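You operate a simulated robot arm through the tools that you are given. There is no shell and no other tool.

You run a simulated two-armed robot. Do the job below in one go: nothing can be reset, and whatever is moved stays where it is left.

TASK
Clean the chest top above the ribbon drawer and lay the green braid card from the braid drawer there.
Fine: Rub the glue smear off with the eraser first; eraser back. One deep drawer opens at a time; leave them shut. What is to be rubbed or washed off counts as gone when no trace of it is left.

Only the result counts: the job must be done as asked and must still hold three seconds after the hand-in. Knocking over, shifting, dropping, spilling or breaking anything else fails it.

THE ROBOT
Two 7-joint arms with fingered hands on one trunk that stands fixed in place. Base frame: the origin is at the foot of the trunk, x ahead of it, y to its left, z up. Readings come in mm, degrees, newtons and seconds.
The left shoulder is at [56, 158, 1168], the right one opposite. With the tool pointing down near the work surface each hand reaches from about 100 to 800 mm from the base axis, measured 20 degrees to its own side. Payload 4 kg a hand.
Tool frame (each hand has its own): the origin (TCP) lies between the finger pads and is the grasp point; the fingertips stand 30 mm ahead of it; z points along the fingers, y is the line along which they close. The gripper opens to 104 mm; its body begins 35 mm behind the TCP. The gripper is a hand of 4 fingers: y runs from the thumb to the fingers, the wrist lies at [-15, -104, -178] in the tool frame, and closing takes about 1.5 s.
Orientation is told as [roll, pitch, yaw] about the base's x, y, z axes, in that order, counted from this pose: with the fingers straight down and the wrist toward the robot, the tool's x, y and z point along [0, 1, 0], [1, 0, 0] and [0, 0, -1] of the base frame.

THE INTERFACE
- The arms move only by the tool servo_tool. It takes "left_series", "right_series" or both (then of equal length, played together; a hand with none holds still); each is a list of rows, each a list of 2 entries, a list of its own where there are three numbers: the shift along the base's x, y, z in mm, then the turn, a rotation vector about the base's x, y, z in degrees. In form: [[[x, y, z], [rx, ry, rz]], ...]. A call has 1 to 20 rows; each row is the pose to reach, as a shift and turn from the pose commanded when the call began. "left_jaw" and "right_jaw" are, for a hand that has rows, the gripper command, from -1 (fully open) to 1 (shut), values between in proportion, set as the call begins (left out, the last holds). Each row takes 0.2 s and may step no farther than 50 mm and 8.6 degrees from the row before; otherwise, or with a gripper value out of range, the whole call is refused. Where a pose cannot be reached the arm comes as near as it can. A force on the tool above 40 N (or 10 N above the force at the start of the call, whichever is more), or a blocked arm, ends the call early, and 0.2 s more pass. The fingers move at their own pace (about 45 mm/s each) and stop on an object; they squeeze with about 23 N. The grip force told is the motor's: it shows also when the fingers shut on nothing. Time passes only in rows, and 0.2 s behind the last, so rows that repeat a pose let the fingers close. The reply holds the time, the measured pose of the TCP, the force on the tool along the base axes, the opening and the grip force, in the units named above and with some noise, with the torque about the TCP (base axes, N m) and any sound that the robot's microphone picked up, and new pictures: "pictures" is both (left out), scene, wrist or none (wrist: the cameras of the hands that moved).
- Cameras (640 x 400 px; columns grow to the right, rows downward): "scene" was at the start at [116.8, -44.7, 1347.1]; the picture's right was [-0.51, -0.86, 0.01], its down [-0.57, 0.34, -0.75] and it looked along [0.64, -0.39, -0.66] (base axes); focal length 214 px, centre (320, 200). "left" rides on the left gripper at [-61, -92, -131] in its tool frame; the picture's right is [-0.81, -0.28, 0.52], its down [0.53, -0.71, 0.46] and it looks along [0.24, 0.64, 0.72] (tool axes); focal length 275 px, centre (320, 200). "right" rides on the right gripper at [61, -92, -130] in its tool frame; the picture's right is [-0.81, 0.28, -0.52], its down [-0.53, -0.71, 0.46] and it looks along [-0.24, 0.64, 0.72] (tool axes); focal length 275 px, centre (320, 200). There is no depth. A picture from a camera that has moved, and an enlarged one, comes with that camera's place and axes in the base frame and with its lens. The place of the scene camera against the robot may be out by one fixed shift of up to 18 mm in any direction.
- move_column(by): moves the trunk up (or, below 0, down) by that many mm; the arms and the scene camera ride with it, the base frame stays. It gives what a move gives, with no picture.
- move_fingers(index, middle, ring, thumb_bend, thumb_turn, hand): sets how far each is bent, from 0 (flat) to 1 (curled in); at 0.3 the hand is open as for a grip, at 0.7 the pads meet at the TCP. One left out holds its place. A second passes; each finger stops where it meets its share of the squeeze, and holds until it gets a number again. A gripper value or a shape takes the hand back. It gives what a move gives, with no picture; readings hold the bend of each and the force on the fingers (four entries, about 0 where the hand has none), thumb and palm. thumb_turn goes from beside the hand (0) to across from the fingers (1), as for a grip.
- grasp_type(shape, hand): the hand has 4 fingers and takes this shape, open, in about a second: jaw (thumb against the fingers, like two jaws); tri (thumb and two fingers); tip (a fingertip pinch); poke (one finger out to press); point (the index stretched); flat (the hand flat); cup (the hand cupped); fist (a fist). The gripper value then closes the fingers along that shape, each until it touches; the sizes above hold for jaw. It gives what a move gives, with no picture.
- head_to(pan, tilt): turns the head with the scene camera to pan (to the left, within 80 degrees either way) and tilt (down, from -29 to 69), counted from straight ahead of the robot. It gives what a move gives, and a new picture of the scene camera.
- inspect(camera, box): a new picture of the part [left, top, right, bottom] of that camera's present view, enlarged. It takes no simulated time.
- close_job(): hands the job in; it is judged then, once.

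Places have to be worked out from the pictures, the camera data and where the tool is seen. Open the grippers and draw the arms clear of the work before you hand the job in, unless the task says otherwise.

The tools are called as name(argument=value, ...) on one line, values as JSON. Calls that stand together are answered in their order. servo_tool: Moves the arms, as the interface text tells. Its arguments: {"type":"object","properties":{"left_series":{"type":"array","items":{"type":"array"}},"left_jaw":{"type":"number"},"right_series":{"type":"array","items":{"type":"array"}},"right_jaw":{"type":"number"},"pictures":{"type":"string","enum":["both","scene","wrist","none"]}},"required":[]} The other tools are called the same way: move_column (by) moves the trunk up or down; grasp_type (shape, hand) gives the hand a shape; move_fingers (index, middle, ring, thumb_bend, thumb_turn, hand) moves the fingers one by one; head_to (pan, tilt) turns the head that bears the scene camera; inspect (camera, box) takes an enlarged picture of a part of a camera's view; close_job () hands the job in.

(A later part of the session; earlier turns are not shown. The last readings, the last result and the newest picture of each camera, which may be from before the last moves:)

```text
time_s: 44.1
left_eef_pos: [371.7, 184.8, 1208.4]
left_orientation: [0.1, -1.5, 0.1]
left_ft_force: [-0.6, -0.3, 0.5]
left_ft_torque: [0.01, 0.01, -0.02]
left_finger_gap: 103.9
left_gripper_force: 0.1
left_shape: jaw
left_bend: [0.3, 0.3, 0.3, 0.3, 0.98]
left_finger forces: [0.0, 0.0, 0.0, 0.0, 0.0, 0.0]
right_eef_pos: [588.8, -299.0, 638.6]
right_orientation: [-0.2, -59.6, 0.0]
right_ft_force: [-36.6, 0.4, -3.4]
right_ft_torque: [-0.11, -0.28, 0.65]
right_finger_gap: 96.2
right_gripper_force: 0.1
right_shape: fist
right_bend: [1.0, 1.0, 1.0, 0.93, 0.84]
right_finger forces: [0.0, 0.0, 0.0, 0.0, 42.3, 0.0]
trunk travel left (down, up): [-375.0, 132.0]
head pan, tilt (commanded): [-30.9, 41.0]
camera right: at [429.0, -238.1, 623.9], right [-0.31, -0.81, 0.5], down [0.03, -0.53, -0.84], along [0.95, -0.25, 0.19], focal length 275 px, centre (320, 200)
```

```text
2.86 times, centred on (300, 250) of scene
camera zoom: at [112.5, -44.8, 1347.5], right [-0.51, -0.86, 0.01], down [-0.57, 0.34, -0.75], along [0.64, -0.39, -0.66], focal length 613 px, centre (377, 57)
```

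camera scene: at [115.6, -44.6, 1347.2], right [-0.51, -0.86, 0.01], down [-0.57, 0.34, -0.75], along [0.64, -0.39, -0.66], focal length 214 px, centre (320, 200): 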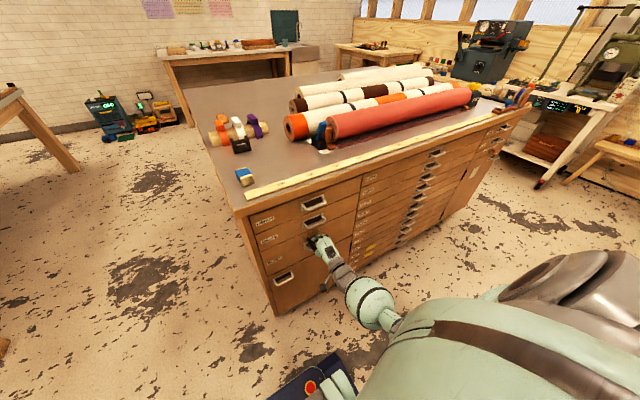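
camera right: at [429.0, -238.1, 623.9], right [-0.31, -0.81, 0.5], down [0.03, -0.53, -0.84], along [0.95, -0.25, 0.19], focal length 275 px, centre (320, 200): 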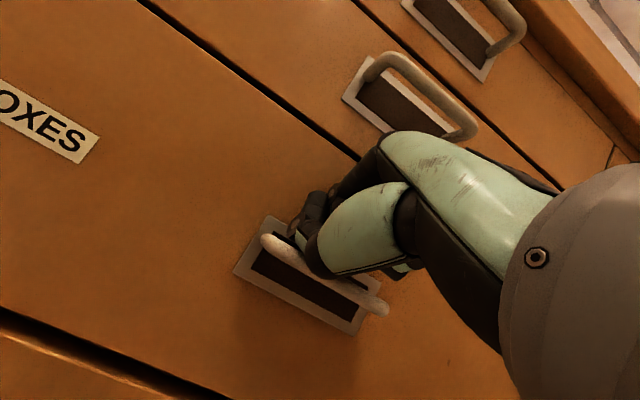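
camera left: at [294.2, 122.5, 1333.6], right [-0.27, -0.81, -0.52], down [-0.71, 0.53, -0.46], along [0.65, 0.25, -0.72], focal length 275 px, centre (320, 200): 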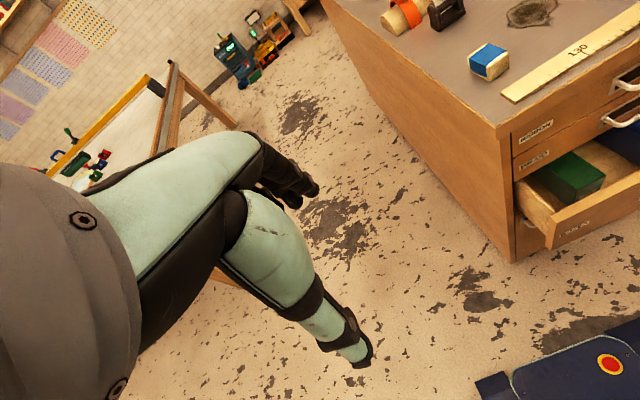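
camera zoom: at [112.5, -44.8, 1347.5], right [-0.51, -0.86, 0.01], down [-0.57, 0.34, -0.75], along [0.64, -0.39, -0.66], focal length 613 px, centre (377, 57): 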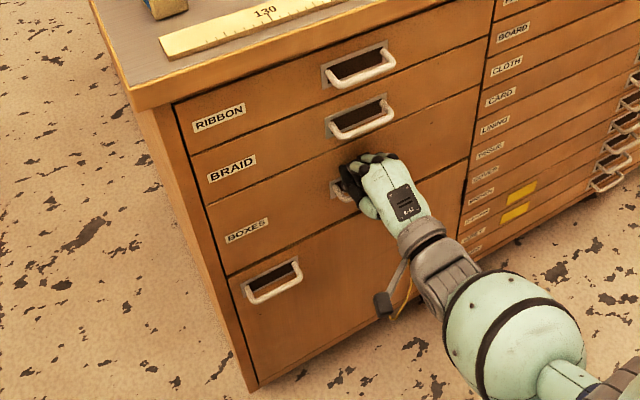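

The panel meets its stop with 37 N, so BOXES is shut. I back the fist away and check that the drawer stays closed.

servo_tool(right_series=[[[-8, 0, 0], [0, 0, 0]], [[-20, 0, 0], [0, 0, 0]], [[-45, 0, 0], [0, 0, 0]], [[-85, 0, 0], [0, 0, 0]], [[-125, 0, 10], [0, 0, 0]], [[-165, 0, 20], [0, 0, 0]], [[-165, 0, 20], [0, 0, 0]]], pictures="both")

inspect(camera="scene", box=[220, 180, 380, 320])

inspect(camera="right", box=[140, 60, 360, 320])

```text
time_s: 45.7
left_eef_pos: [374.4, 185.2, 1208.9]
left_orientation: [0.1, -1.5, 0.1]
left_ft_force: [-0.3, -0.4, 0.0]
left_ft_torque: [0.01, -0.01, -0.04]
left_finger_gap: 103.9
left_gripper_force: 0.1
left_shape: jaw
left_bend: [0.3, 0.3, 0.3, 0.3, 0.98]
left_finger forces: [0.0, 0.0, 0.1, 0.1, 0.0, 0.0]
right_eef_pos: [428.4, -301.1, 660.5]
right_orientation: [-0.2, -60.0, 0.1]
right_ft_force: [0.4, 0.6, -0.4]
right_ft_torque: [0.03, 0.01, -0.04]
right_finger_gap: 0.1
right_gripper_force: 0.1
right_shape: fist
right_bend: [1.0, 1.0, 1.0, 0.86, 0.85]
right_finger forces: [0.1, 0.1, 0.0, 0.1, 0.0, 0.0]
trunk travel left (down, up): [-375.0, 132.0]
head pan, tilt (commanded): [-30.9, 41.0]
camera scene: at [117.3, -44.6, 1347.0], right [-0.51, -0.86, 0.01], down [-0.57, 0.34, -0.75], along [0.64, -0.39, -0.66], focal length 214 px, centre (320, 200)
camera right: at [268.8, -238.6, 646.1], right [-0.31, -0.81, 0.5], down [0.04, -0.53, -0.84], along [0.95, -0.25, 0.2], focal length 275 px, centre (320, 200)
```

scene: 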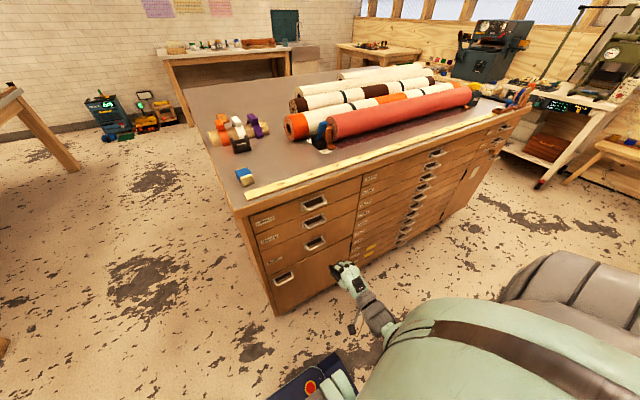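
right: 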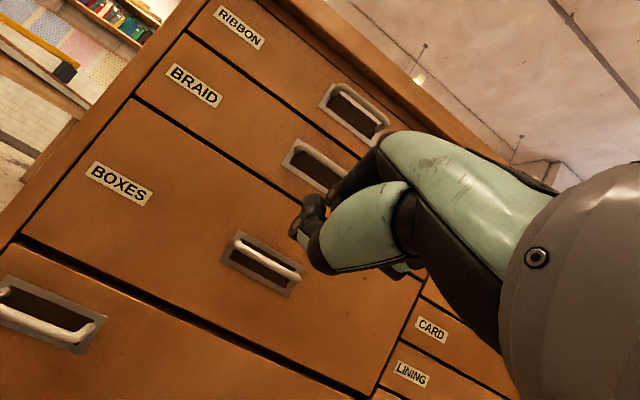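

```text
2.86 times, centred on (300, 250) of scene
camera zoom: at [117.3, -44.6, 1347.0], right [-0.51, -0.86, 0.01], down [-0.57, 0.34, -0.75], along [0.64, -0.39, -0.66], focal length 613 px, centre (377, 57)
```

zoom: 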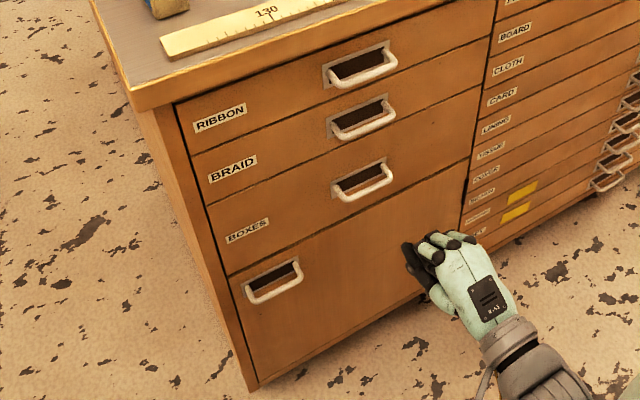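

```text
1.54 times, centred on (250, 190) of right
camera zoom: at [268.8, -238.6, 646.1], right [-0.31, -0.81, 0.5], down [0.04, -0.53, -0.84], along [0.95, -0.25, 0.2], focal length 424 px, centre (428, 215)
```

zoom: 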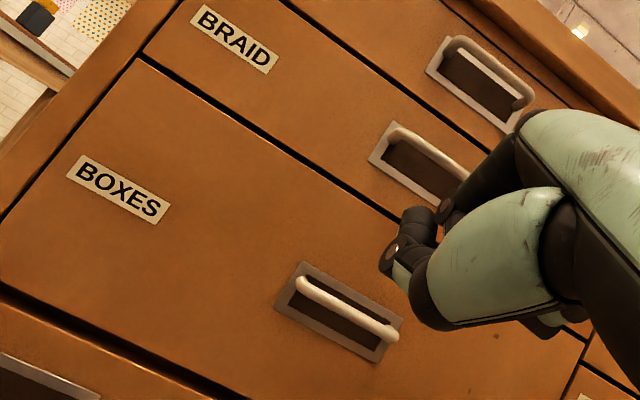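

BOXES is flush and stays shut. I open the hand to a 52 mm jaw and bring it up in front of the BRAID handle, behind and slightly above the bar.

grasp_type(shape="jaw", hand="right")

servo_tool(right_series=[[[0, 0, 30], [0, 0, 0]], [[10, 0, 65], [0, 0, 0]], [[25, 0, 100], [0, 0, 0]], [[42, 0, 128], [0, 0, 0]], [[55, 0, 138], [0, 0, 0]], [[55, 0, 138], [0, 0, 0]], [[55, 0, 138], [0, 0, 0]]], right_jaw=0, pictures="both")

inspect(camera="right", box=[200, 120, 400, 320])

inspect(camera="scene", box=[260, 180, 380, 270])

```text
time_s: 46.6
left_eef_pos: [374.0, 184.6, 1208.2]
left_orientation: [0.1, -1.6, 0.1]
left_ft_force: [0.0, -0.4, -0.3]
left_ft_torque: [-0.01, 0.01, -0.03]
left_finger_gap: 103.7
left_gripper_force: 0.1
left_shape: jaw
left_bend: [0.3, 0.3, 0.3, 0.3, 0.98]
left_finger forces: [0.0, 0.1, 0.0, 0.1, 0.1, 0.0]
right_eef_pos: [427.5, -301.3, 662.4]
right_orientation: [-0.2, -60.0, 0.0]
right_ft_force: [0.3, -0.1, 0.6]
right_ft_torque: [0.02, 0.03, 0.0]
right_finger_gap: 103.3
right_gripper_force: 0.1
right_shape: jaw
right_bend: [0.3, 0.3, 0.3, 0.3, 0.97]
right_finger forces: [0.0, 0.0, 0.1, 0.0, 0.0, 0.0]
trunk travel left (down, up): [-375.0, 132.0]
head pan, tilt (commanded): [-30.9, 41.0]
```

```text
time_s: 48.2
left_eef_pos: [373.9, 185.1, 1208.2]
left_orientation: [0.1, -1.4, 0.0]
left_ft_force: [0.1, 0.8, 0.7]
left_ft_torque: [0.01, -0.01, 0.01]
left_finger_gap: 103.8
left_gripper_force: 0.2
left_shape: jaw
left_bend: [0.3, 0.3, 0.3, 0.3, 0.98]
left_finger forces: [0.1, 0.0, 0.0, 0.0, 0.0, 0.0]
right_eef_pos: [483.8, -301.0, 797.1]
right_orientation: [-0.2, -60.1, 0.0]
right_ft_force: [0.4, -0.4, 0.2]
right_ft_torque: [-0.03, -0.02, 0.04]
right_finger_gap: 52.4
right_gripper_force: 0.0
right_shape: jaw
right_bend: [0.74, 0.44, 0.41, 0.69, 1.0]
right_finger forces: [0.0, 0.0, 0.0, 0.0, 0.0, 0.0]
trunk travel left (down, up): [-375.0, 132.0]
head pan, tilt (commanded): [-30.9, 41.0]
camera scene: at [116.4, -44.6, 1347.1], right [-0.51, -0.86, 0.01], down [-0.57, 0.34, -0.75], along [0.64, -0.39, -0.66], focal length 214 px, centre (320, 200)
camera right: at [324.2, -238.1, 783.5], right [-0.31, -0.81, 0.5], down [0.04, -0.53, -0.84], along [0.95, -0.25, 0.2], focal length 275 px, centre (320, 200)
```

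scene: 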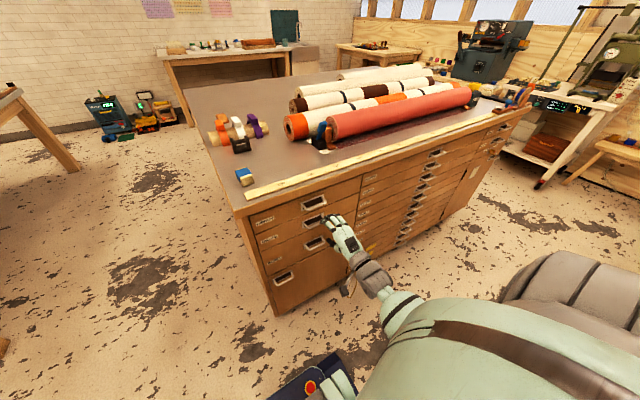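
right: 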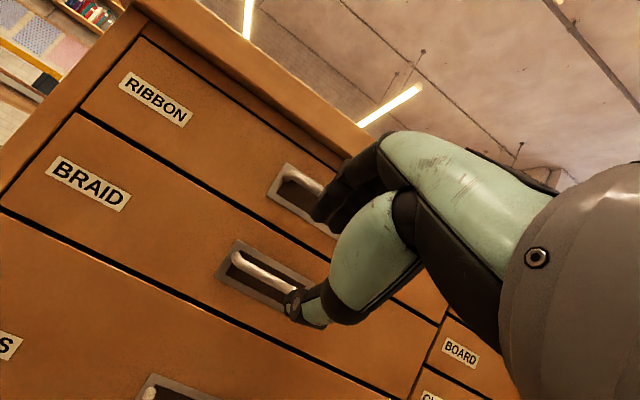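

```text
2.00 times, centred on (300, 220) of right
camera zoom: at [324.2, -238.1, 783.5], right [-0.31, -0.81, 0.5], down [0.04, -0.53, -0.84], along [0.95, -0.25, 0.2], focal length 551 px, centre (360, 160)
```

zoom: 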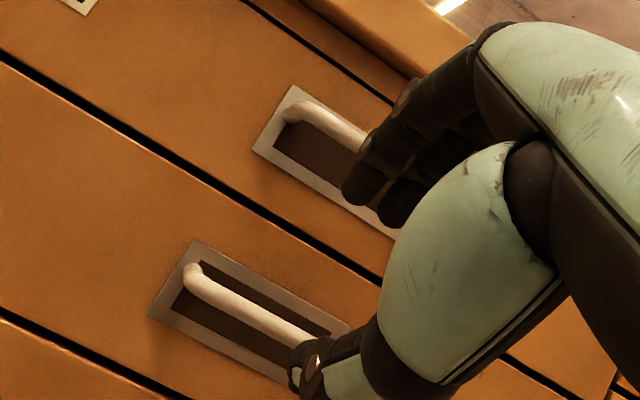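

```text
4.44 times, centred on (320, 225) of scene
camera zoom: at [116.4, -44.6, 1347.1], right [-0.51, -0.86, 0.01], down [-0.57, 0.34, -0.75], along [0.64, -0.39, -0.66], focal length 953 px, centre (320, 89)
```

zoom: 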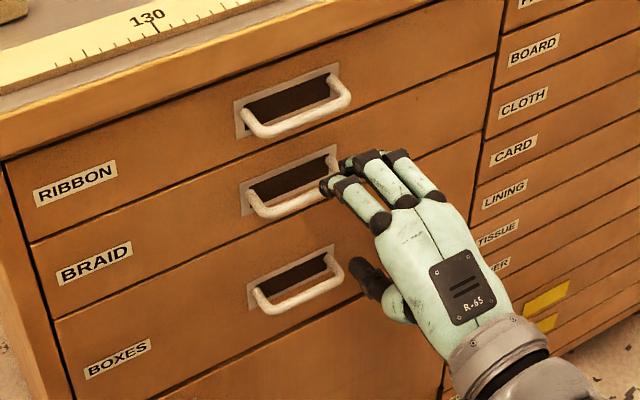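

The bar is confirmed at (571, -301, 751), and the handle lies straight ahead of the hand. I set all fingers to an even half-open bend so their tips fit behind the bar.

move_fingers(hand="right", index=0.5, middle=0.5, ring=0.5, thumb_bend=0.5, thumb_turn=1)

servo_tool(right_series=[[[15, 0, -8], [0, 0, 0]], [[30, 0, -16], [0, 0, 0]], [[42, 0, -23], [0, 0, 0]], [[52, 0, -29], [0, 0, 0]], [[52, 0, -29], [0, 0, 0]]], pictures="both")

inspect(camera="right", box=[220, 120, 420, 320])

inspect(camera="scene", box=[270, 180, 370, 255])

```text
time_s: 49.2
left_eef_pos: [375.0, 185.3, 1208.1]
left_orientation: [0.1, -1.5, 0.1]
left_ft_force: [-0.1, 0.2, 0.1]
left_ft_torque: [-0.01, 0.01, -0.01]
left_finger_gap: 103.6
left_gripper_force: 0.2
left_shape: jaw
left_bend: [0.3, 0.3, 0.3, 0.3, 0.98]
left_finger forces: [0.0, 0.1, 0.0, 0.1, 0.1, 0.1]
right_eef_pos: [482.2, -299.0, 798.4]
right_orientation: [-0.3, -60.0, 0.0]
right_ft_force: [-1.4, 1.1, -0.4]
right_ft_torque: [0.04, -0.01, 0.0]
right_finger_gap: 51.3
right_gripper_force: 0.1
right_shape: fingers
right_bend: [0.5, 0.5, 0.5, 0.5, 1.0]
right_finger forces: [0.1, 0.1, 0.1, 0.0, 0.1, 0.1]
trunk travel left (down, up): [-375.0, 132.0]
head pan, tilt (commanded): [-30.9, 41.0]
```

```text
time_s: 50.4
left_eef_pos: [374.1, 185.1, 1207.4]
left_orientation: [0.1, -1.5, 0.1]
left_ft_force: [-0.5, -0.1, 0.0]
left_ft_torque: [-0.03, 0.01, 0.01]
left_finger_gap: 103.8
left_gripper_force: 0.0
left_shape: jaw
left_bend: [0.3, 0.3, 0.3, 0.3, 0.98]
left_finger forces: [0.0, 0.1, 0.0, 0.0, 0.0, 0.1]
right_eef_pos: [534.7, -299.3, 769.6]
right_orientation: [-0.3, -60.2, 0.0]
right_ft_force: [-0.4, 0.4, 0.0]
right_ft_torque: [-0.01, 0.02, -0.03]
right_finger_gap: 51.4
right_gripper_force: 0.3
right_shape: fingers
right_bend: [0.5, 0.5, 0.5, 0.5, 1.0]
right_finger forces: [0.0, 0.0, 0.0, 0.1, 0.0, 0.0]
trunk travel left (down, up): [-375.0, 132.0]
head pan, tilt (commanded): [-30.9, 41.0]
camera scene: at [116.2, -44.5, 1347.2], right [-0.51, -0.86, 0.01], down [-0.57, 0.34, -0.75], along [0.64, -0.39, -0.66], focal length 214 px, centre (320, 200)
camera right: at [375.9, -237.8, 755.1], right [-0.31, -0.81, 0.5], down [0.04, -0.53, -0.84], along [0.95, -0.25, 0.2], focal length 275 px, centre (320, 200)
```

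scene: 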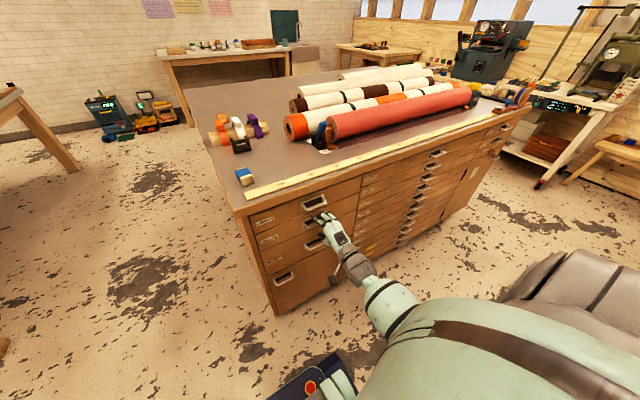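
right: 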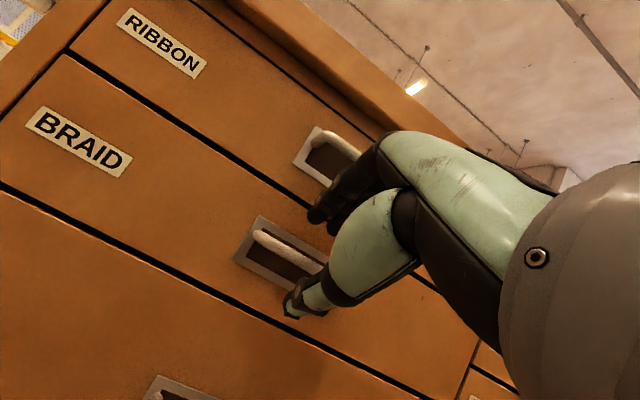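

```text
2.00 times, centred on (320, 220) of right
camera zoom: at [375.9, -237.8, 755.1], right [-0.31, -0.81, 0.5], down [0.04, -0.53, -0.84], along [0.95, -0.25, 0.2], focal length 551 px, centre (320, 160)
```

zoom: 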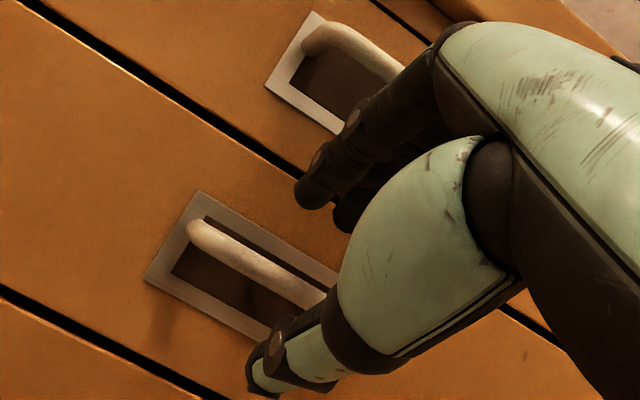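

```text
5.33 times, centred on (320, 218) of scene
camera zoom: at [116.2, -44.5, 1347.2], right [-0.51, -0.86, 0.01], down [-0.57, 0.34, -0.75], along [0.64, -0.39, -0.66], focal length 1144 px, centre (320, 107)
```

zoom: 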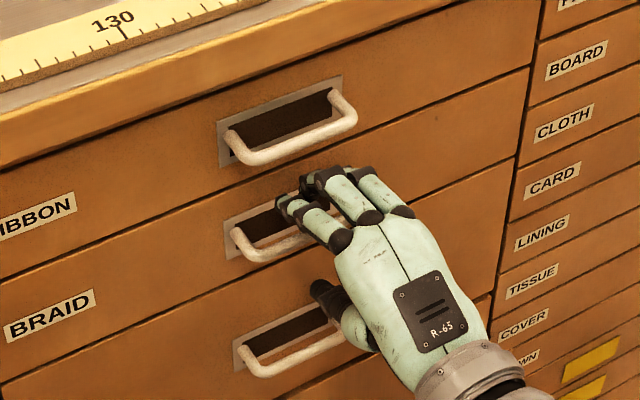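

Fingers sit above the bar and the thumb below it; the three fingers lie a little to the right, so I shift 7 mm left and go the last 20 mm in.

servo_tool(right_series=[[[4, 7, -2], [0, 0, 0]], [[10, 7, -6], [0, 0, 0]], [[15, 7, -9], [0, 0, 0]], [[19, 7, -12], [0, 0, 0]], [[19, 7, -12], [0, 0, 0]]], pictures="wrist")

inspect(camera="right", box=[220, 120, 420, 320])

inspect(camera="scene", box=[270, 180, 370, 255])

```text
time_s: 51.6
left_eef_pos: [375.4, 184.6, 1208.0]
left_orientation: [0.1, -1.4, 0.1]
left_ft_force: [-0.2, -0.2, -0.5]
left_ft_torque: [-0.02, 0.0, 0.02]
left_finger_gap: 104.0
left_gripper_force: 0.0
left_shape: jaw
left_bend: [0.3, 0.3, 0.3, 0.3, 0.98]
left_finger forces: [0.1, 0.0, 0.2, 0.0, 0.0, 0.0]
right_eef_pos: [553.4, -293.3, 758.1]
right_orientation: [-0.2, -60.1, 0.1]
right_ft_force: [-5.1, -0.5, 1.8]
right_ft_torque: [0.01, -0.17, 0.05]
right_finger_gap: 50.2
right_gripper_force: 3.1
right_shape: fingers
right_bend: [0.51, 0.5, 0.5, 0.5, 1.0]
right_finger forces: [5.1, 0.6, 0.0, 0.0, 0.1, 0.0]
trunk travel left (down, up): [-375.0, 132.0]
head pan, tilt (commanded): [-30.9, 41.0]
camera right: at [394.0, -231.3, 742.7], right [-0.31, -0.81, 0.5], down [0.04, -0.53, -0.84], along [0.95, -0.25, 0.2], focal length 275 px, centre (320, 200)
```

right: 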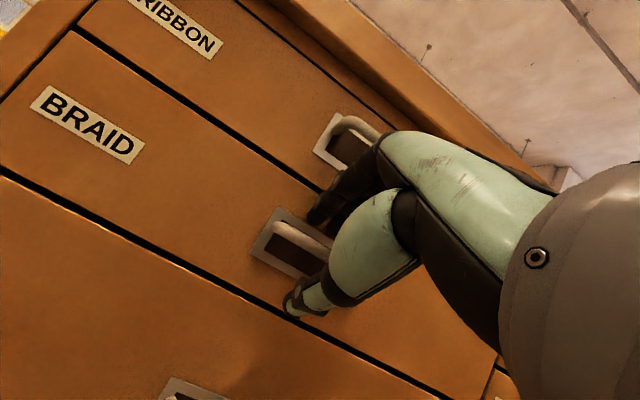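

```text
2.00 times, centred on (320, 220) of right
camera zoom: at [394.0, -231.3, 742.7], right [-0.31, -0.81, 0.5], down [0.04, -0.53, -0.84], along [0.95, -0.25, 0.2], focal length 551 px, centre (320, 160)
```

zoom: 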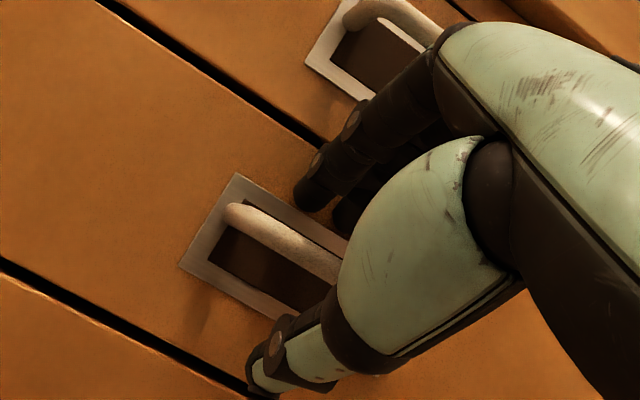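

```text
5.33 times, centred on (320, 218) of scene
camera zoom: at [115.4, -44.5, 1347.2], right [-0.51, -0.86, 0.01], down [-0.57, 0.34, -0.75], along [0.64, -0.39, -0.66], focal length 1144 px, centre (320, 107)
```

zoom: 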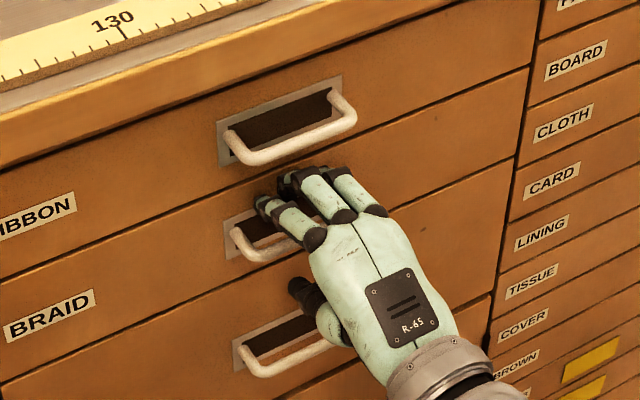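

The index tip just touches the drawer face above the bar (5 N), so depth is right. I close all fingers and the thumb around the bar.

move_fingers(hand="right", index=0.8, middle=0.8, ring=0.8, thumb_bend=0.75)

inspect(camera="right", box=[220, 120, 420, 320])

inspect(camera="scene", box=[270, 180, 370, 255])

```text
time_s: 52.6
left_eef_pos: [375.0, 184.4, 1207.1]
left_orientation: [0.0, -1.4, 0.0]
left_ft_force: [-0.8, 0.1, -0.3]
left_ft_torque: [0.0, -0.02, 0.02]
left_finger_gap: 104.0
left_gripper_force: 0.1
left_shape: jaw
left_bend: [0.3, 0.3, 0.3, 0.3, 0.98]
left_finger forces: [0.0, 0.0, 0.0, 0.0, 0.0, 0.0]
right_eef_pos: [553.2, -293.4, 756.9]
right_orientation: [-0.1, -59.9, 0.1]
right_ft_force: [-0.2, -0.7, -5.4]
right_ft_torque: [0.04, 0.08, 0.15]
right_finger_gap: 0.0
right_gripper_force: 11.2
right_shape: fingers
right_bend: [0.78, 0.79, 0.78, 0.71, 1.0]
right_finger forces: [0.0, 0.1, 6.3, 0.0, 16.4, 0.0]
trunk travel left (down, up): [-375.0, 132.0]
head pan, tilt (commanded): [-30.9, 41.0]
```

```text
2.00 times, centred on (320, 220) of right
camera zoom: at [394.5, -231.5, 741.5], right [-0.31, -0.81, 0.5], down [0.03, -0.53, -0.84], along [0.95, -0.25, 0.19], focal length 551 px, centre (320, 160)
```

zoom: 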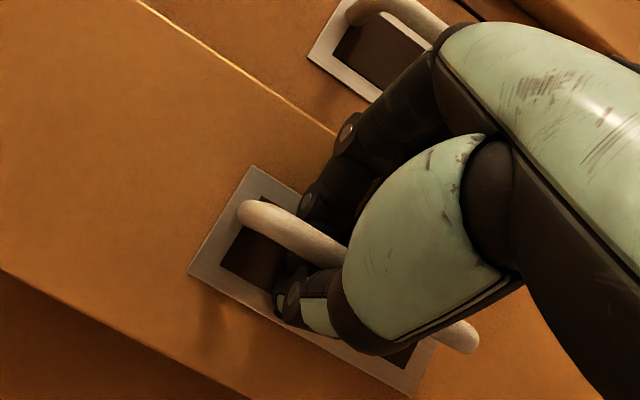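

```text
5.33 times, centred on (320, 218) of scene
camera zoom: at [117.2, -45.0, 1347.0], right [-0.51, -0.86, 0.01], down [-0.57, 0.34, -0.75], along [0.64, -0.39, -0.66], focal length 1144 px, centre (320, 107)
```

zoom: 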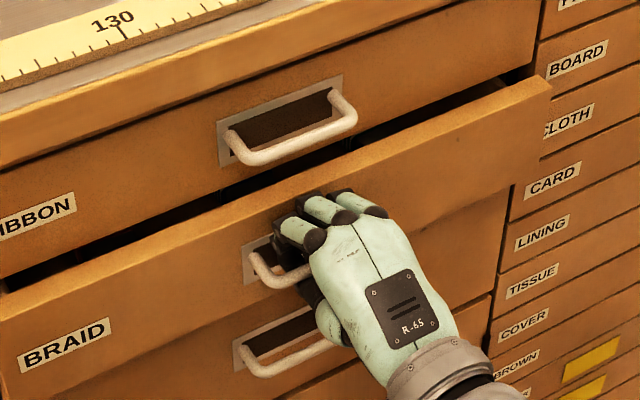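

Closing the fingers already drew the BRAID drawer out a little; the bar is hooked. I pull straight back.

servo_tool(right_series=[[[-15, 0, 0], [0, 0, 0]], [[-32, 0, 0], [0, 0, 0]], [[-50, 0, 0], [0, 0, 0]], [[-68, 0, 0], [0, 0, 0]], [[-86, 0, 0], [0, 0, 0]], [[-104, 0, 0], [0, 0, 0]], [[-122, 0, 0], [0, 0, 0]], [[-140, 0, 0], [0, 0, 0]], [[-150, 0, 0], [0, 0, 0]]], pictures="both")

inspect(camera="scene", box=[220, 180, 420, 320])

```text
time_s: 54.6
left_eef_pos: [374.7, 183.0, 1206.6]
left_orientation: [0.0, -1.5, 0.1]
left_ft_force: [0.6, 0.4, 0.6]
left_ft_torque: [-0.02, 0.02, -0.02]
left_finger_gap: 104.0
left_gripper_force: 0.0
left_shape: jaw
left_bend: [0.3, 0.3, 0.3, 0.3, 0.98]
left_finger forces: [0.0, 0.0, 0.0, 0.0, 0.0, 0.0]
right_eef_pos: [402.3, -294.2, 758.0]
right_orientation: [-0.2, -59.9, 0.0]
right_ft_force: [-1.2, 3.3, -12.5]
right_ft_torque: [0.16, 0.0, 0.15]
right_finger_gap: 0.0
right_gripper_force: 15.2
right_shape: fingers
right_bend: [0.79, 0.79, 0.78, 0.7, 1.0]
right_finger forces: [0.0, 3.3, 6.8, 0.0, 19.7, 0.1]
trunk travel left (down, up): [-375.0, 132.0]
head pan, tilt (commanded): [-30.9, 41.0]
camera scene: at [117.4, -45.1, 1347.0], right [-0.51, -0.86, 0.01], down [-0.57, 0.34, -0.75], along [0.64, -0.39, -0.66], focal length 214 px, centre (320, 200)
camera right: at [244.1, -231.9, 743.3], right [-0.31, -0.81, 0.5], down [0.04, -0.53, -0.84], along [0.95, -0.25, 0.19], focal length 275 px, centre (320, 200)
```

scene: 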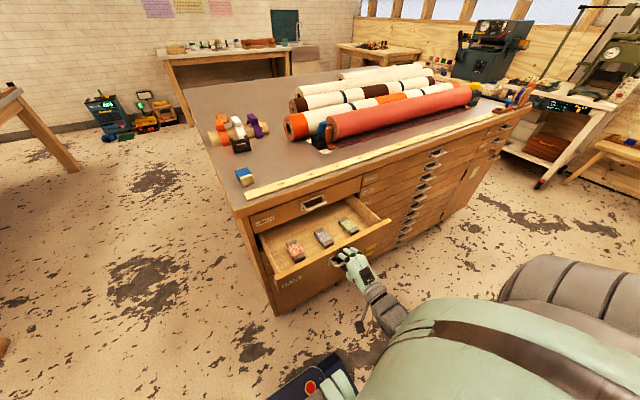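
right: 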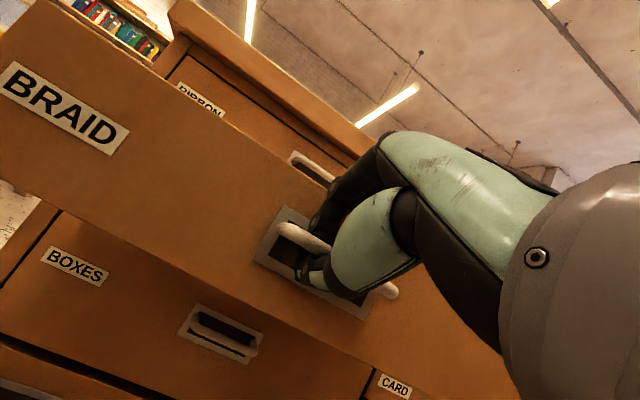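

```text
2.86 times, centred on (320, 250) of scene
camera zoom: at [117.4, -45.1, 1347.0], right [-0.51, -0.86, 0.01], down [-0.57, 0.34, -0.75], along [0.64, -0.39, -0.66], focal length 613 px, centre (320, 57)
```

zoom: 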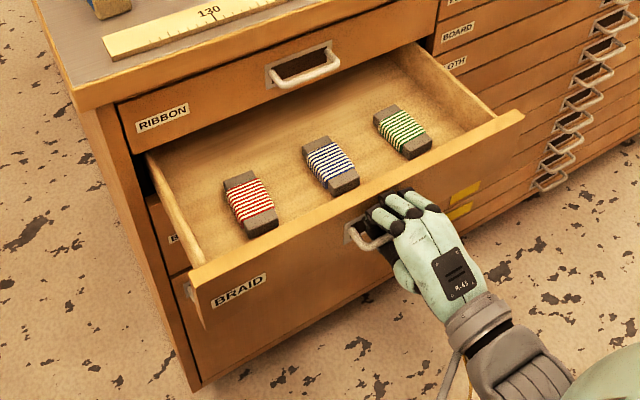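

The BRAID drawer is open about 170 mm and shows red, blue and green wound cards, the green one on the right. I pull out another 60 mm to give the hand room.

servo_tool(right_series=[[[-15, 0, 0], [0, 0, 0]], [[-30, 0, 0], [0, 0, 0]], [[-45, 0, 0], [0, 0, 0]], [[-60, 0, 0], [0, 0, 0]], [[-60, 0, 0], [0, 0, 0]]], pictures="both")

inspect(camera="scene", box=[220, 180, 420, 320])

```text
time_s: 55.8
left_eef_pos: [375.8, 184.0, 1207.5]
left_orientation: [0.2, -1.4, 0.0]
left_ft_force: [-0.1, 0.5, 0.6]
left_ft_torque: [0.01, -0.01, 0.01]
left_finger_gap: 104.0
left_gripper_force: 0.1
left_shape: jaw
left_bend: [0.3, 0.3, 0.3, 0.3, 0.98]
left_finger forces: [0.0, 0.1, 0.0, 0.1, 0.1, 0.0]
right_eef_pos: [343.1, -293.2, 758.5]
right_orientation: [-0.1, -59.9, 0.0]
right_ft_force: [-1.6, -2.3, -14.4]
right_ft_torque: [0.07, -0.08, 0.18]
right_finger_gap: 0.7
right_gripper_force: 13.7
right_shape: fingers
right_bend: [0.79, 0.79, 0.78, 0.69, 1.0]
right_finger forces: [0.1, 3.3, 5.7, 0.1, 19.8, 0.0]
trunk travel left (down, up): [-375.0, 132.0]
head pan, tilt (commanded): [-30.9, 41.0]
camera scene: at [117.5, -45.7, 1347.0], right [-0.51, -0.86, 0.01], down [-0.57, 0.34, -0.75], along [0.64, -0.39, -0.67], focal length 214 px, centre (320, 200)
camera right: at [183.8, -231.0, 744.0], right [-0.31, -0.81, 0.5], down [0.04, -0.53, -0.84], along [0.95, -0.25, 0.2], focal length 275 px, centre (320, 200)
```

scene: 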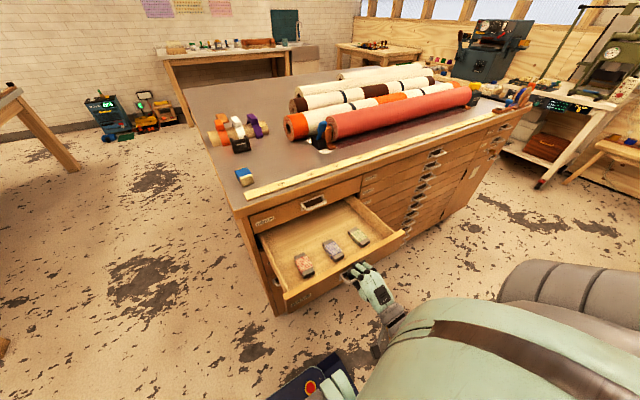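
right: 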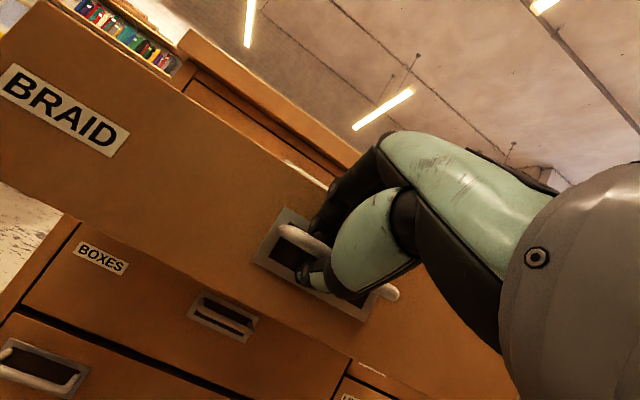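

```text
2.86 times, centred on (320, 250) of scene
camera zoom: at [117.5, -45.7, 1347.0], right [-0.51, -0.86, 0.01], down [-0.57, 0.34, -0.75], along [0.64, -0.39, -0.67], focal length 613 px, centre (320, 57)
```

zoom: 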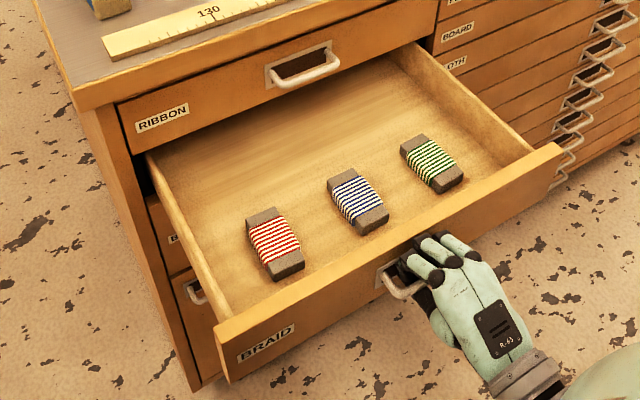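

The drawer is open about 230 mm with all three cards in plain view. I release the bar by opening fingers and thumb.

move_fingers(hand="right", index=0.4, middle=0.4, ring=0.4, thumb_bend=0.4)

inspect(camera="right", box=[220, 120, 420, 320])

inspect(camera="scene", box=[220, 180, 420, 320])

```text
time_s: 56.8
left_eef_pos: [374.3, 184.6, 1208.9]
left_orientation: [0.0, -1.3, 0.1]
left_ft_force: [0.4, 1.3, 0.7]
left_ft_torque: [0.0, 0.02, 0.0]
left_finger_gap: 104.0
left_gripper_force: 0.1
left_shape: jaw
left_bend: [0.3, 0.3, 0.3, 0.3, 0.98]
left_finger forces: [0.0, 0.0, 0.0, 0.0, 0.1, 0.0]
right_eef_pos: [343.8, -292.7, 758.8]
right_orientation: [-0.2, -60.0, -0.1]
right_ft_force: [-0.5, -0.7, -0.8]
right_ft_torque: [0.03, 0.02, 0.0]
right_finger_gap: 77.2
right_gripper_force: 0.1
right_shape: fingers
right_bend: [0.4, 0.4, 0.4, 0.4, 0.99]
right_finger forces: [0.0, 0.0, 0.1, 0.0, 0.0, 0.0]
trunk travel left (down, up): [-375.0, 132.0]
head pan, tilt (commanded): [-30.9, 41.0]
```

```text
2.00 times, centred on (320, 220) of right
camera zoom: at [183.7, -230.4, 744.6], right [-0.31, -0.81, 0.5], down [0.04, -0.53, -0.84], along [0.95, -0.25, 0.2], focal length 551 px, centre (320, 160)
```

zoom: 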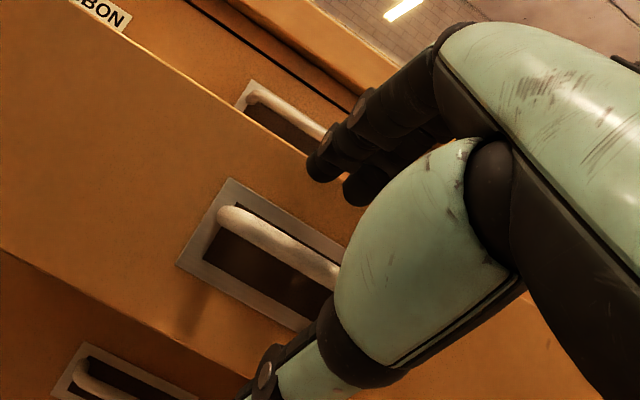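

```text
2.86 times, centred on (320, 250) of scene
camera zoom: at [116.4, -44.7, 1347.1], right [-0.51, -0.86, 0.01], down [-0.57, 0.34, -0.75], along [0.64, -0.39, -0.66], focal length 613 px, centre (320, 57)
```

zoom: 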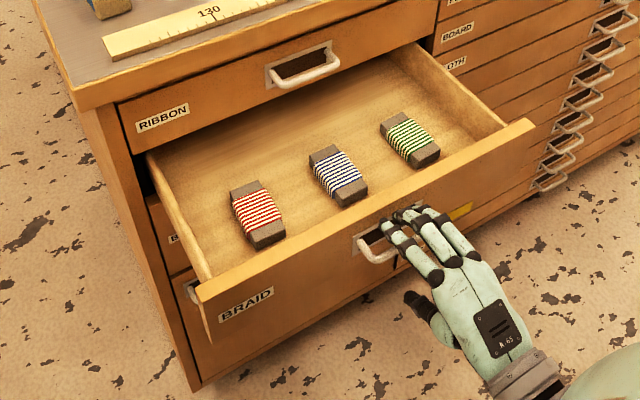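

The bar is free; the drawer slid back only slightly. I retreat, rise to the right and level the hand to fingers-down above the drawer for a look at the cards.

servo_tool(right_series=[[[-20, 0, 5], [0, 0, 0]], [[-40, 0, 12], [0, 0, 0]], [[-45, -30, 45], [0, 0, 0]], [[-45, -60, 80], [0, 0, 0]], [[-40, -90, 115], [0, 8, 0]], [[-20, -110, 138], [0, 16, 0]], [[0, -120, 150], [0, 24, 0]], [[20, -125, 155], [0, 32, 0]], [[40, -125, 160], [0, 40, 0]], [[60, -125, 165], [0, 48, 0]], [[75, -125, 170], [0, 56, 0]], [[85, -125, 170], [0, 60, 0]], [[85, -125, 170], [0, 60, 0]]], pictures="both")

inspect(camera="right", box=[100, 180, 420, 400])

inspect(camera="scene", box=[240, 180, 420, 320])

```text
time_s: 59.6
left_eef_pos: [374.2, 186.0, 1207.9]
left_orientation: [0.2, -1.4, 0.1]
left_ft_force: [-0.8, 0.3, -0.3]
left_ft_torque: [-0.01, 0.0, 0.01]
left_finger_gap: 103.8
left_gripper_force: 0.0
left_shape: jaw
left_bend: [0.3, 0.3, 0.3, 0.3, 0.98]
left_finger forces: [0.1, 0.0, 0.0, 0.0, 0.0, 0.0]
right_eef_pos: [430.2, -419.8, 926.7]
right_orientation: [-0.3, 0.0, -0.2]
right_ft_force: [0.1, -0.4, 1.1]
right_ft_torque: [0.04, 0.02, -0.01]
right_finger_gap: 77.7
right_gripper_force: 0.0
right_shape: fingers
right_bend: [0.4, 0.4, 0.4, 0.4, 0.99]
right_finger forces: [0.0, 0.0, 0.1, 0.0, 0.0, 0.0]
trunk travel left (down, up): [-375.0, 132.0]
head pan, tilt (commanded): [-30.9, 41.0]
camera scene: at [115.9, -44.7, 1347.2], right [-0.51, -0.86, 0.01], down [-0.57, 0.34, -0.75], along [0.64, -0.39, -0.66], focal length 214 px, centre (320, 200)
camera right: at [338.3, -357.0, 1057.5], right [0.27, -0.81, 0.52], down [-0.72, -0.53, -0.45], along [0.64, -0.25, -0.72], focal length 275 px, centre (320, 200)
```

scene: 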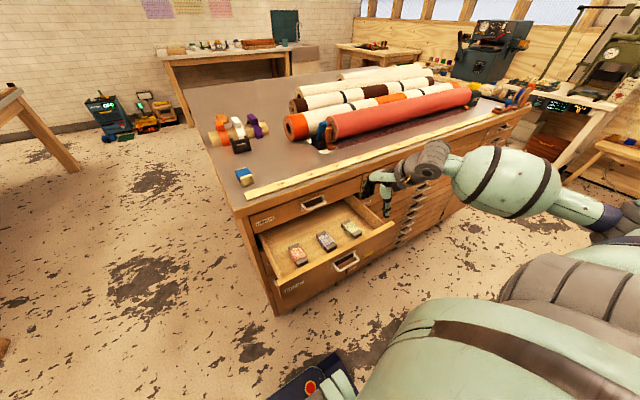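
right: 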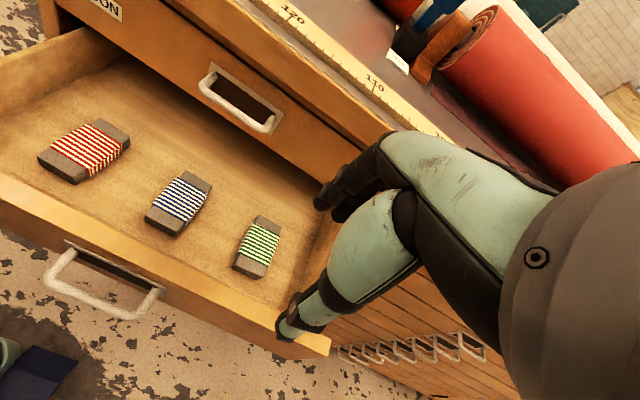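

```text
1.82 times, centred on (260, 290) of right
camera zoom: at [338.3, -357.0, 1057.5], right [0.27, -0.81, 0.52], down [-0.72, -0.53, -0.45], along [0.64, -0.25, -0.72], focal length 500 px, centre (429, 36)
```

zoom: 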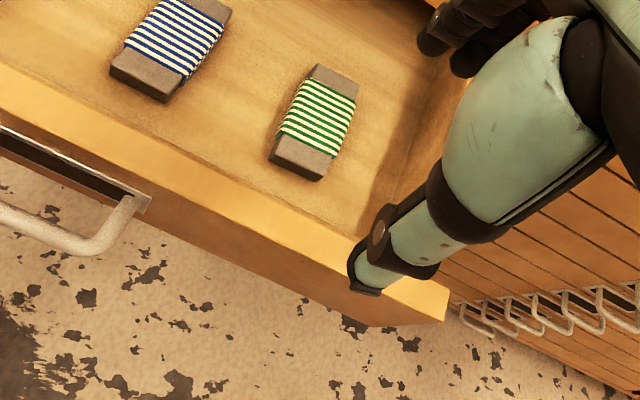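

```text
2.86 times, centred on (330, 250) of scene
camera zoom: at [115.9, -44.7, 1347.2], right [-0.51, -0.86, 0.01], down [-0.57, 0.34, -0.75], along [0.64, -0.39, -0.66], focal length 613 px, centre (291, 57)
```

zoom: 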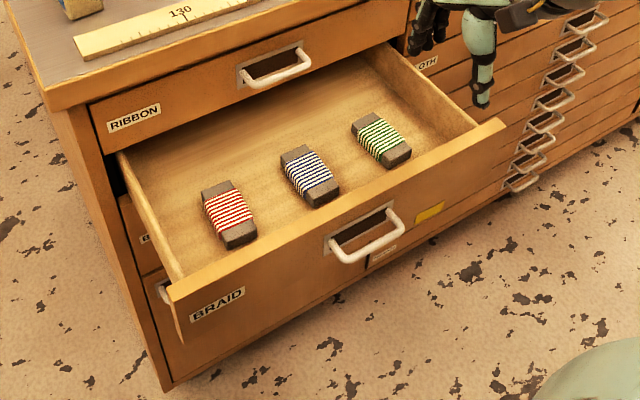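

The green card lies at about (505, -413), roughly 65 x 37 mm, long side along x. I set an even 90 mm opening and go above it for a closer look.

move_fingers(hand="right", index=0.35, middle=0.35, ring=0.35, thumb_bend=0.35)

servo_tool(right_series=[[[20, 2, -15], [0, 0, 0]], [[40, 4, -30], [0, 0, 0]], [[60, 6, -45], [0, 0, 0]], [[72, 6, -60], [0, 0, 0]], [[72, 6, -75], [0, 0, 0]], [[72, 6, -75], [0, 0, 0]], [[72, 6, -75], [0, 0, 0]]], pictures="both")

inspect(camera="right", box=[160, 140, 400, 400])

inspect(camera="scene", box=[300, 160, 420, 270])

```text
time_s: 60.6
left_eef_pos: [374.6, 184.3, 1207.7]
left_orientation: [0.1, -1.4, 0.2]
left_ft_force: [0.7, -0.7, -0.2]
left_ft_torque: [0.01, 0.03, -0.03]
left_finger_gap: 103.6
left_gripper_force: 0.0
left_shape: jaw
left_bend: [0.3, 0.3, 0.3, 0.3, 0.98]
left_finger forces: [0.1, 0.1, 0.0, 0.1, 0.0, 0.0]
right_eef_pos: [431.2, -420.4, 927.6]
right_orientation: [-0.3, -0.1, -0.2]
right_ft_force: [0.1, 0.1, 0.5]
right_ft_torque: [0.0, 0.0, -0.01]
right_finger_gap: 90.3
right_gripper_force: 0.2
right_shape: fingers
right_bend: [0.35, 0.35, 0.35, 0.35, 0.98]
right_finger forces: [0.1, 0.0, 0.0, 0.0, 0.0, 0.0]
trunk travel left (down, up): [-375.0, 132.0]
head pan, tilt (commanded): [-30.9, 41.0]
```

```text
time_s: 62.2
left_eef_pos: [375.1, 185.1, 1206.7]
left_orientation: [0.0, -1.3, 0.1]
left_ft_force: [-0.1, 0.2, -0.4]
left_ft_torque: [0.02, 0.01, -0.01]
left_finger_gap: 103.9
left_gripper_force: 0.1
left_shape: jaw
left_bend: [0.3, 0.3, 0.3, 0.3, 0.98]
left_finger forces: [0.1, 0.1, 0.0, 0.0, 0.1, 0.1]
right_eef_pos: [501.7, -412.2, 851.5]
right_orientation: [-0.1, 0.0, 0.0]
right_ft_force: [-0.4, -0.3, 0.3]
right_ft_torque: [0.05, 0.03, 0.01]
right_finger_gap: 90.2
right_gripper_force: 0.1
right_shape: fingers
right_bend: [0.35, 0.35, 0.35, 0.35, 0.98]
right_finger forces: [0.0, 0.0, 0.0, 0.1, 0.1, 0.0]
trunk travel left (down, up): [-375.0, 132.0]
head pan, tilt (commanded): [-30.9, 41.0]
camera scene: at [117.0, -44.4, 1347.1], right [-0.51, -0.86, 0.01], down [-0.57, 0.34, -0.75], along [0.64, -0.39, -0.66], focal length 214 px, centre (320, 200)
camera right: at [408.7, -350.6, 981.6], right [0.28, -0.81, 0.52], down [-0.71, -0.53, -0.46], along [0.65, -0.24, -0.72], focal length 275 px, centre (320, 200)
```

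scene: 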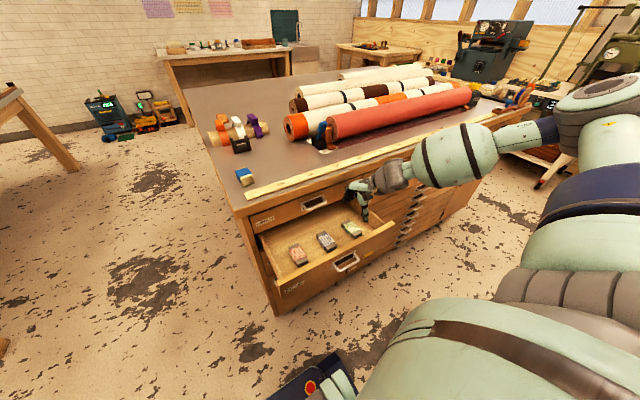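
right: 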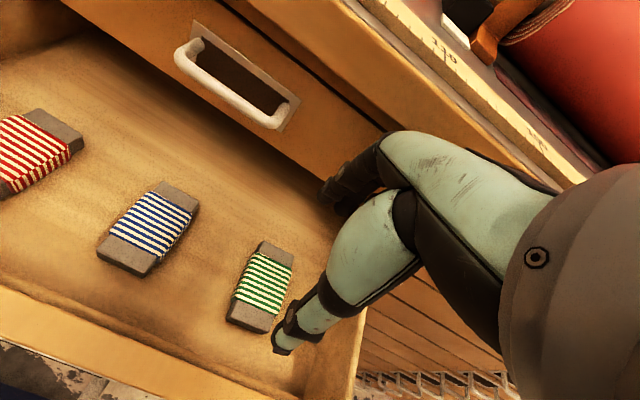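

```text
1.54 times, centred on (280, 270) of right
camera zoom: at [408.7, -350.6, 981.6], right [0.28, -0.81, 0.52], down [-0.71, -0.53, -0.46], along [0.65, -0.24, -0.72], focal length 424 px, centre (382, 92)
```

zoom: 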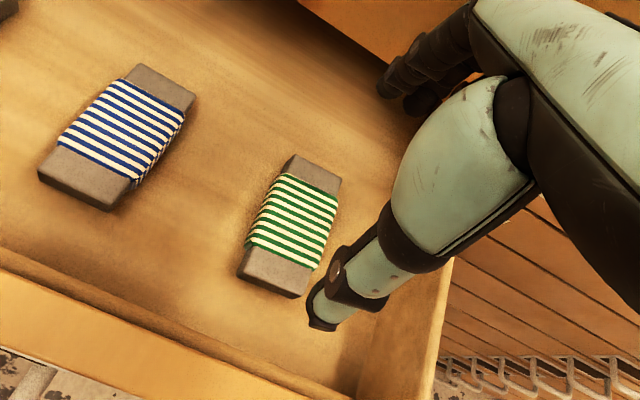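

```text
3.64 times, centred on (360, 215) of scene
camera zoom: at [117.0, -44.4, 1347.1], right [-0.51, -0.86, 0.01], down [-0.57, 0.34, -0.75], along [0.64, -0.39, -0.66], focal length 780 px, centre (174, 146)
```

zoom: 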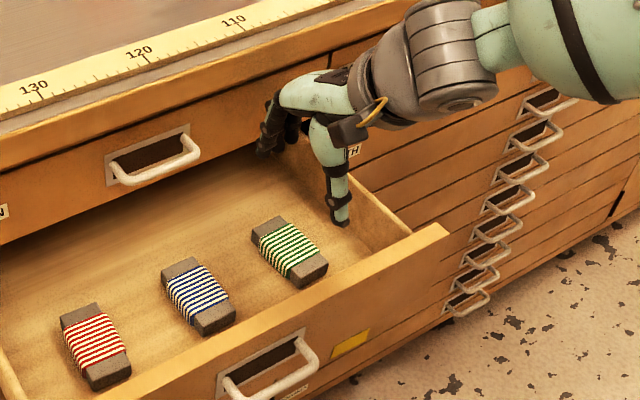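

The green card is at about (519, -414) with its top near z ≈ 714 and its far end close under the chest. For more room behind it I will pull the drawer a bit further out with the back of the thumb against the inside of its front panel.

servo_tool(right_series=[[[6, 8, -20], [0, 0, 0]], [[8, 16, -40], [0, 0, 0]], [[8, 17, -58], [0, 0, 0]], [[8, 17, -72], [0, 0, 0]], [[8, 17, -72], [0, 0, 0]]], pictures="both")

inspect(camera="scene", box=[300, 160, 420, 270])

```text
time_s: 63.4
left_eef_pos: [373.6, 184.4, 1208.2]
left_orientation: [0.1, -1.5, 0.1]
left_ft_force: [-0.3, -0.1, -0.1]
left_ft_torque: [0.0, 0.01, 0.0]
left_finger_gap: 103.9
left_gripper_force: 0.0
left_shape: jaw
left_bend: [0.3, 0.3, 0.3, 0.3, 0.98]
left_finger forces: [0.0, 0.1, 0.1, 0.1, 0.0, 0.1]
right_eef_pos: [507.1, -397.3, 780.6]
right_orientation: [-0.1, 0.0, 0.1]
right_ft_force: [-0.1, 0.7, -0.6]
right_ft_torque: [0.01, -0.04, 0.0]
right_finger_gap: 90.4
right_gripper_force: 0.0
right_shape: fingers
right_bend: [0.35, 0.35, 0.35, 0.35, 0.98]
right_finger forces: [0.0, 0.0, 0.0, 0.1, 0.0, 0.1]
trunk travel left (down, up): [-375.0, 132.0]
head pan, tilt (commanded): [-30.9, 41.0]
camera scene: at [116.2, -45.0, 1347.2], right [-0.51, -0.86, 0.01], down [-0.57, 0.34, -0.75], along [0.64, -0.39, -0.66], focal length 214 px, centre (320, 200)
camera right: at [414.6, -334.2, 910.2], right [0.28, -0.81, 0.52], down [-0.71, -0.54, -0.45], along [0.65, -0.24, -0.72], focal length 275 px, centre (320, 200)
```

scene: 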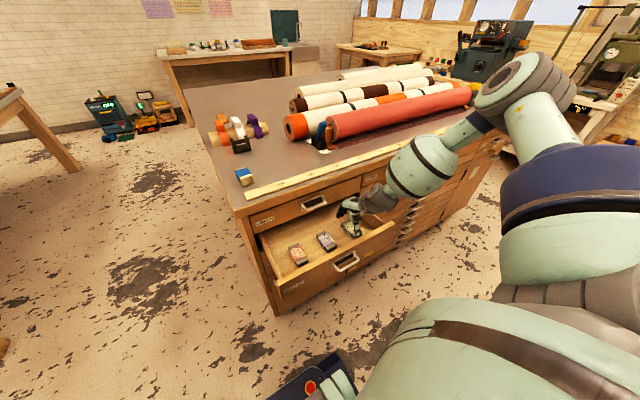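
right: 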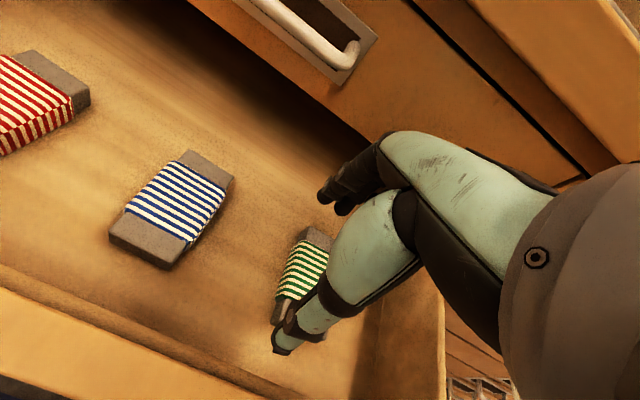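

```text
3.64 times, centred on (360, 215) of scene
camera zoom: at [116.2, -45.0, 1347.2], right [-0.51, -0.86, 0.01], down [-0.57, 0.34, -0.75], along [0.64, -0.39, -0.66], focal length 780 px, centre (174, 146)
```

zoom: 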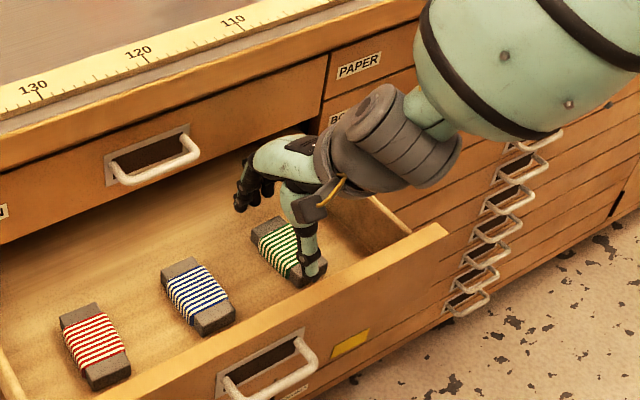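

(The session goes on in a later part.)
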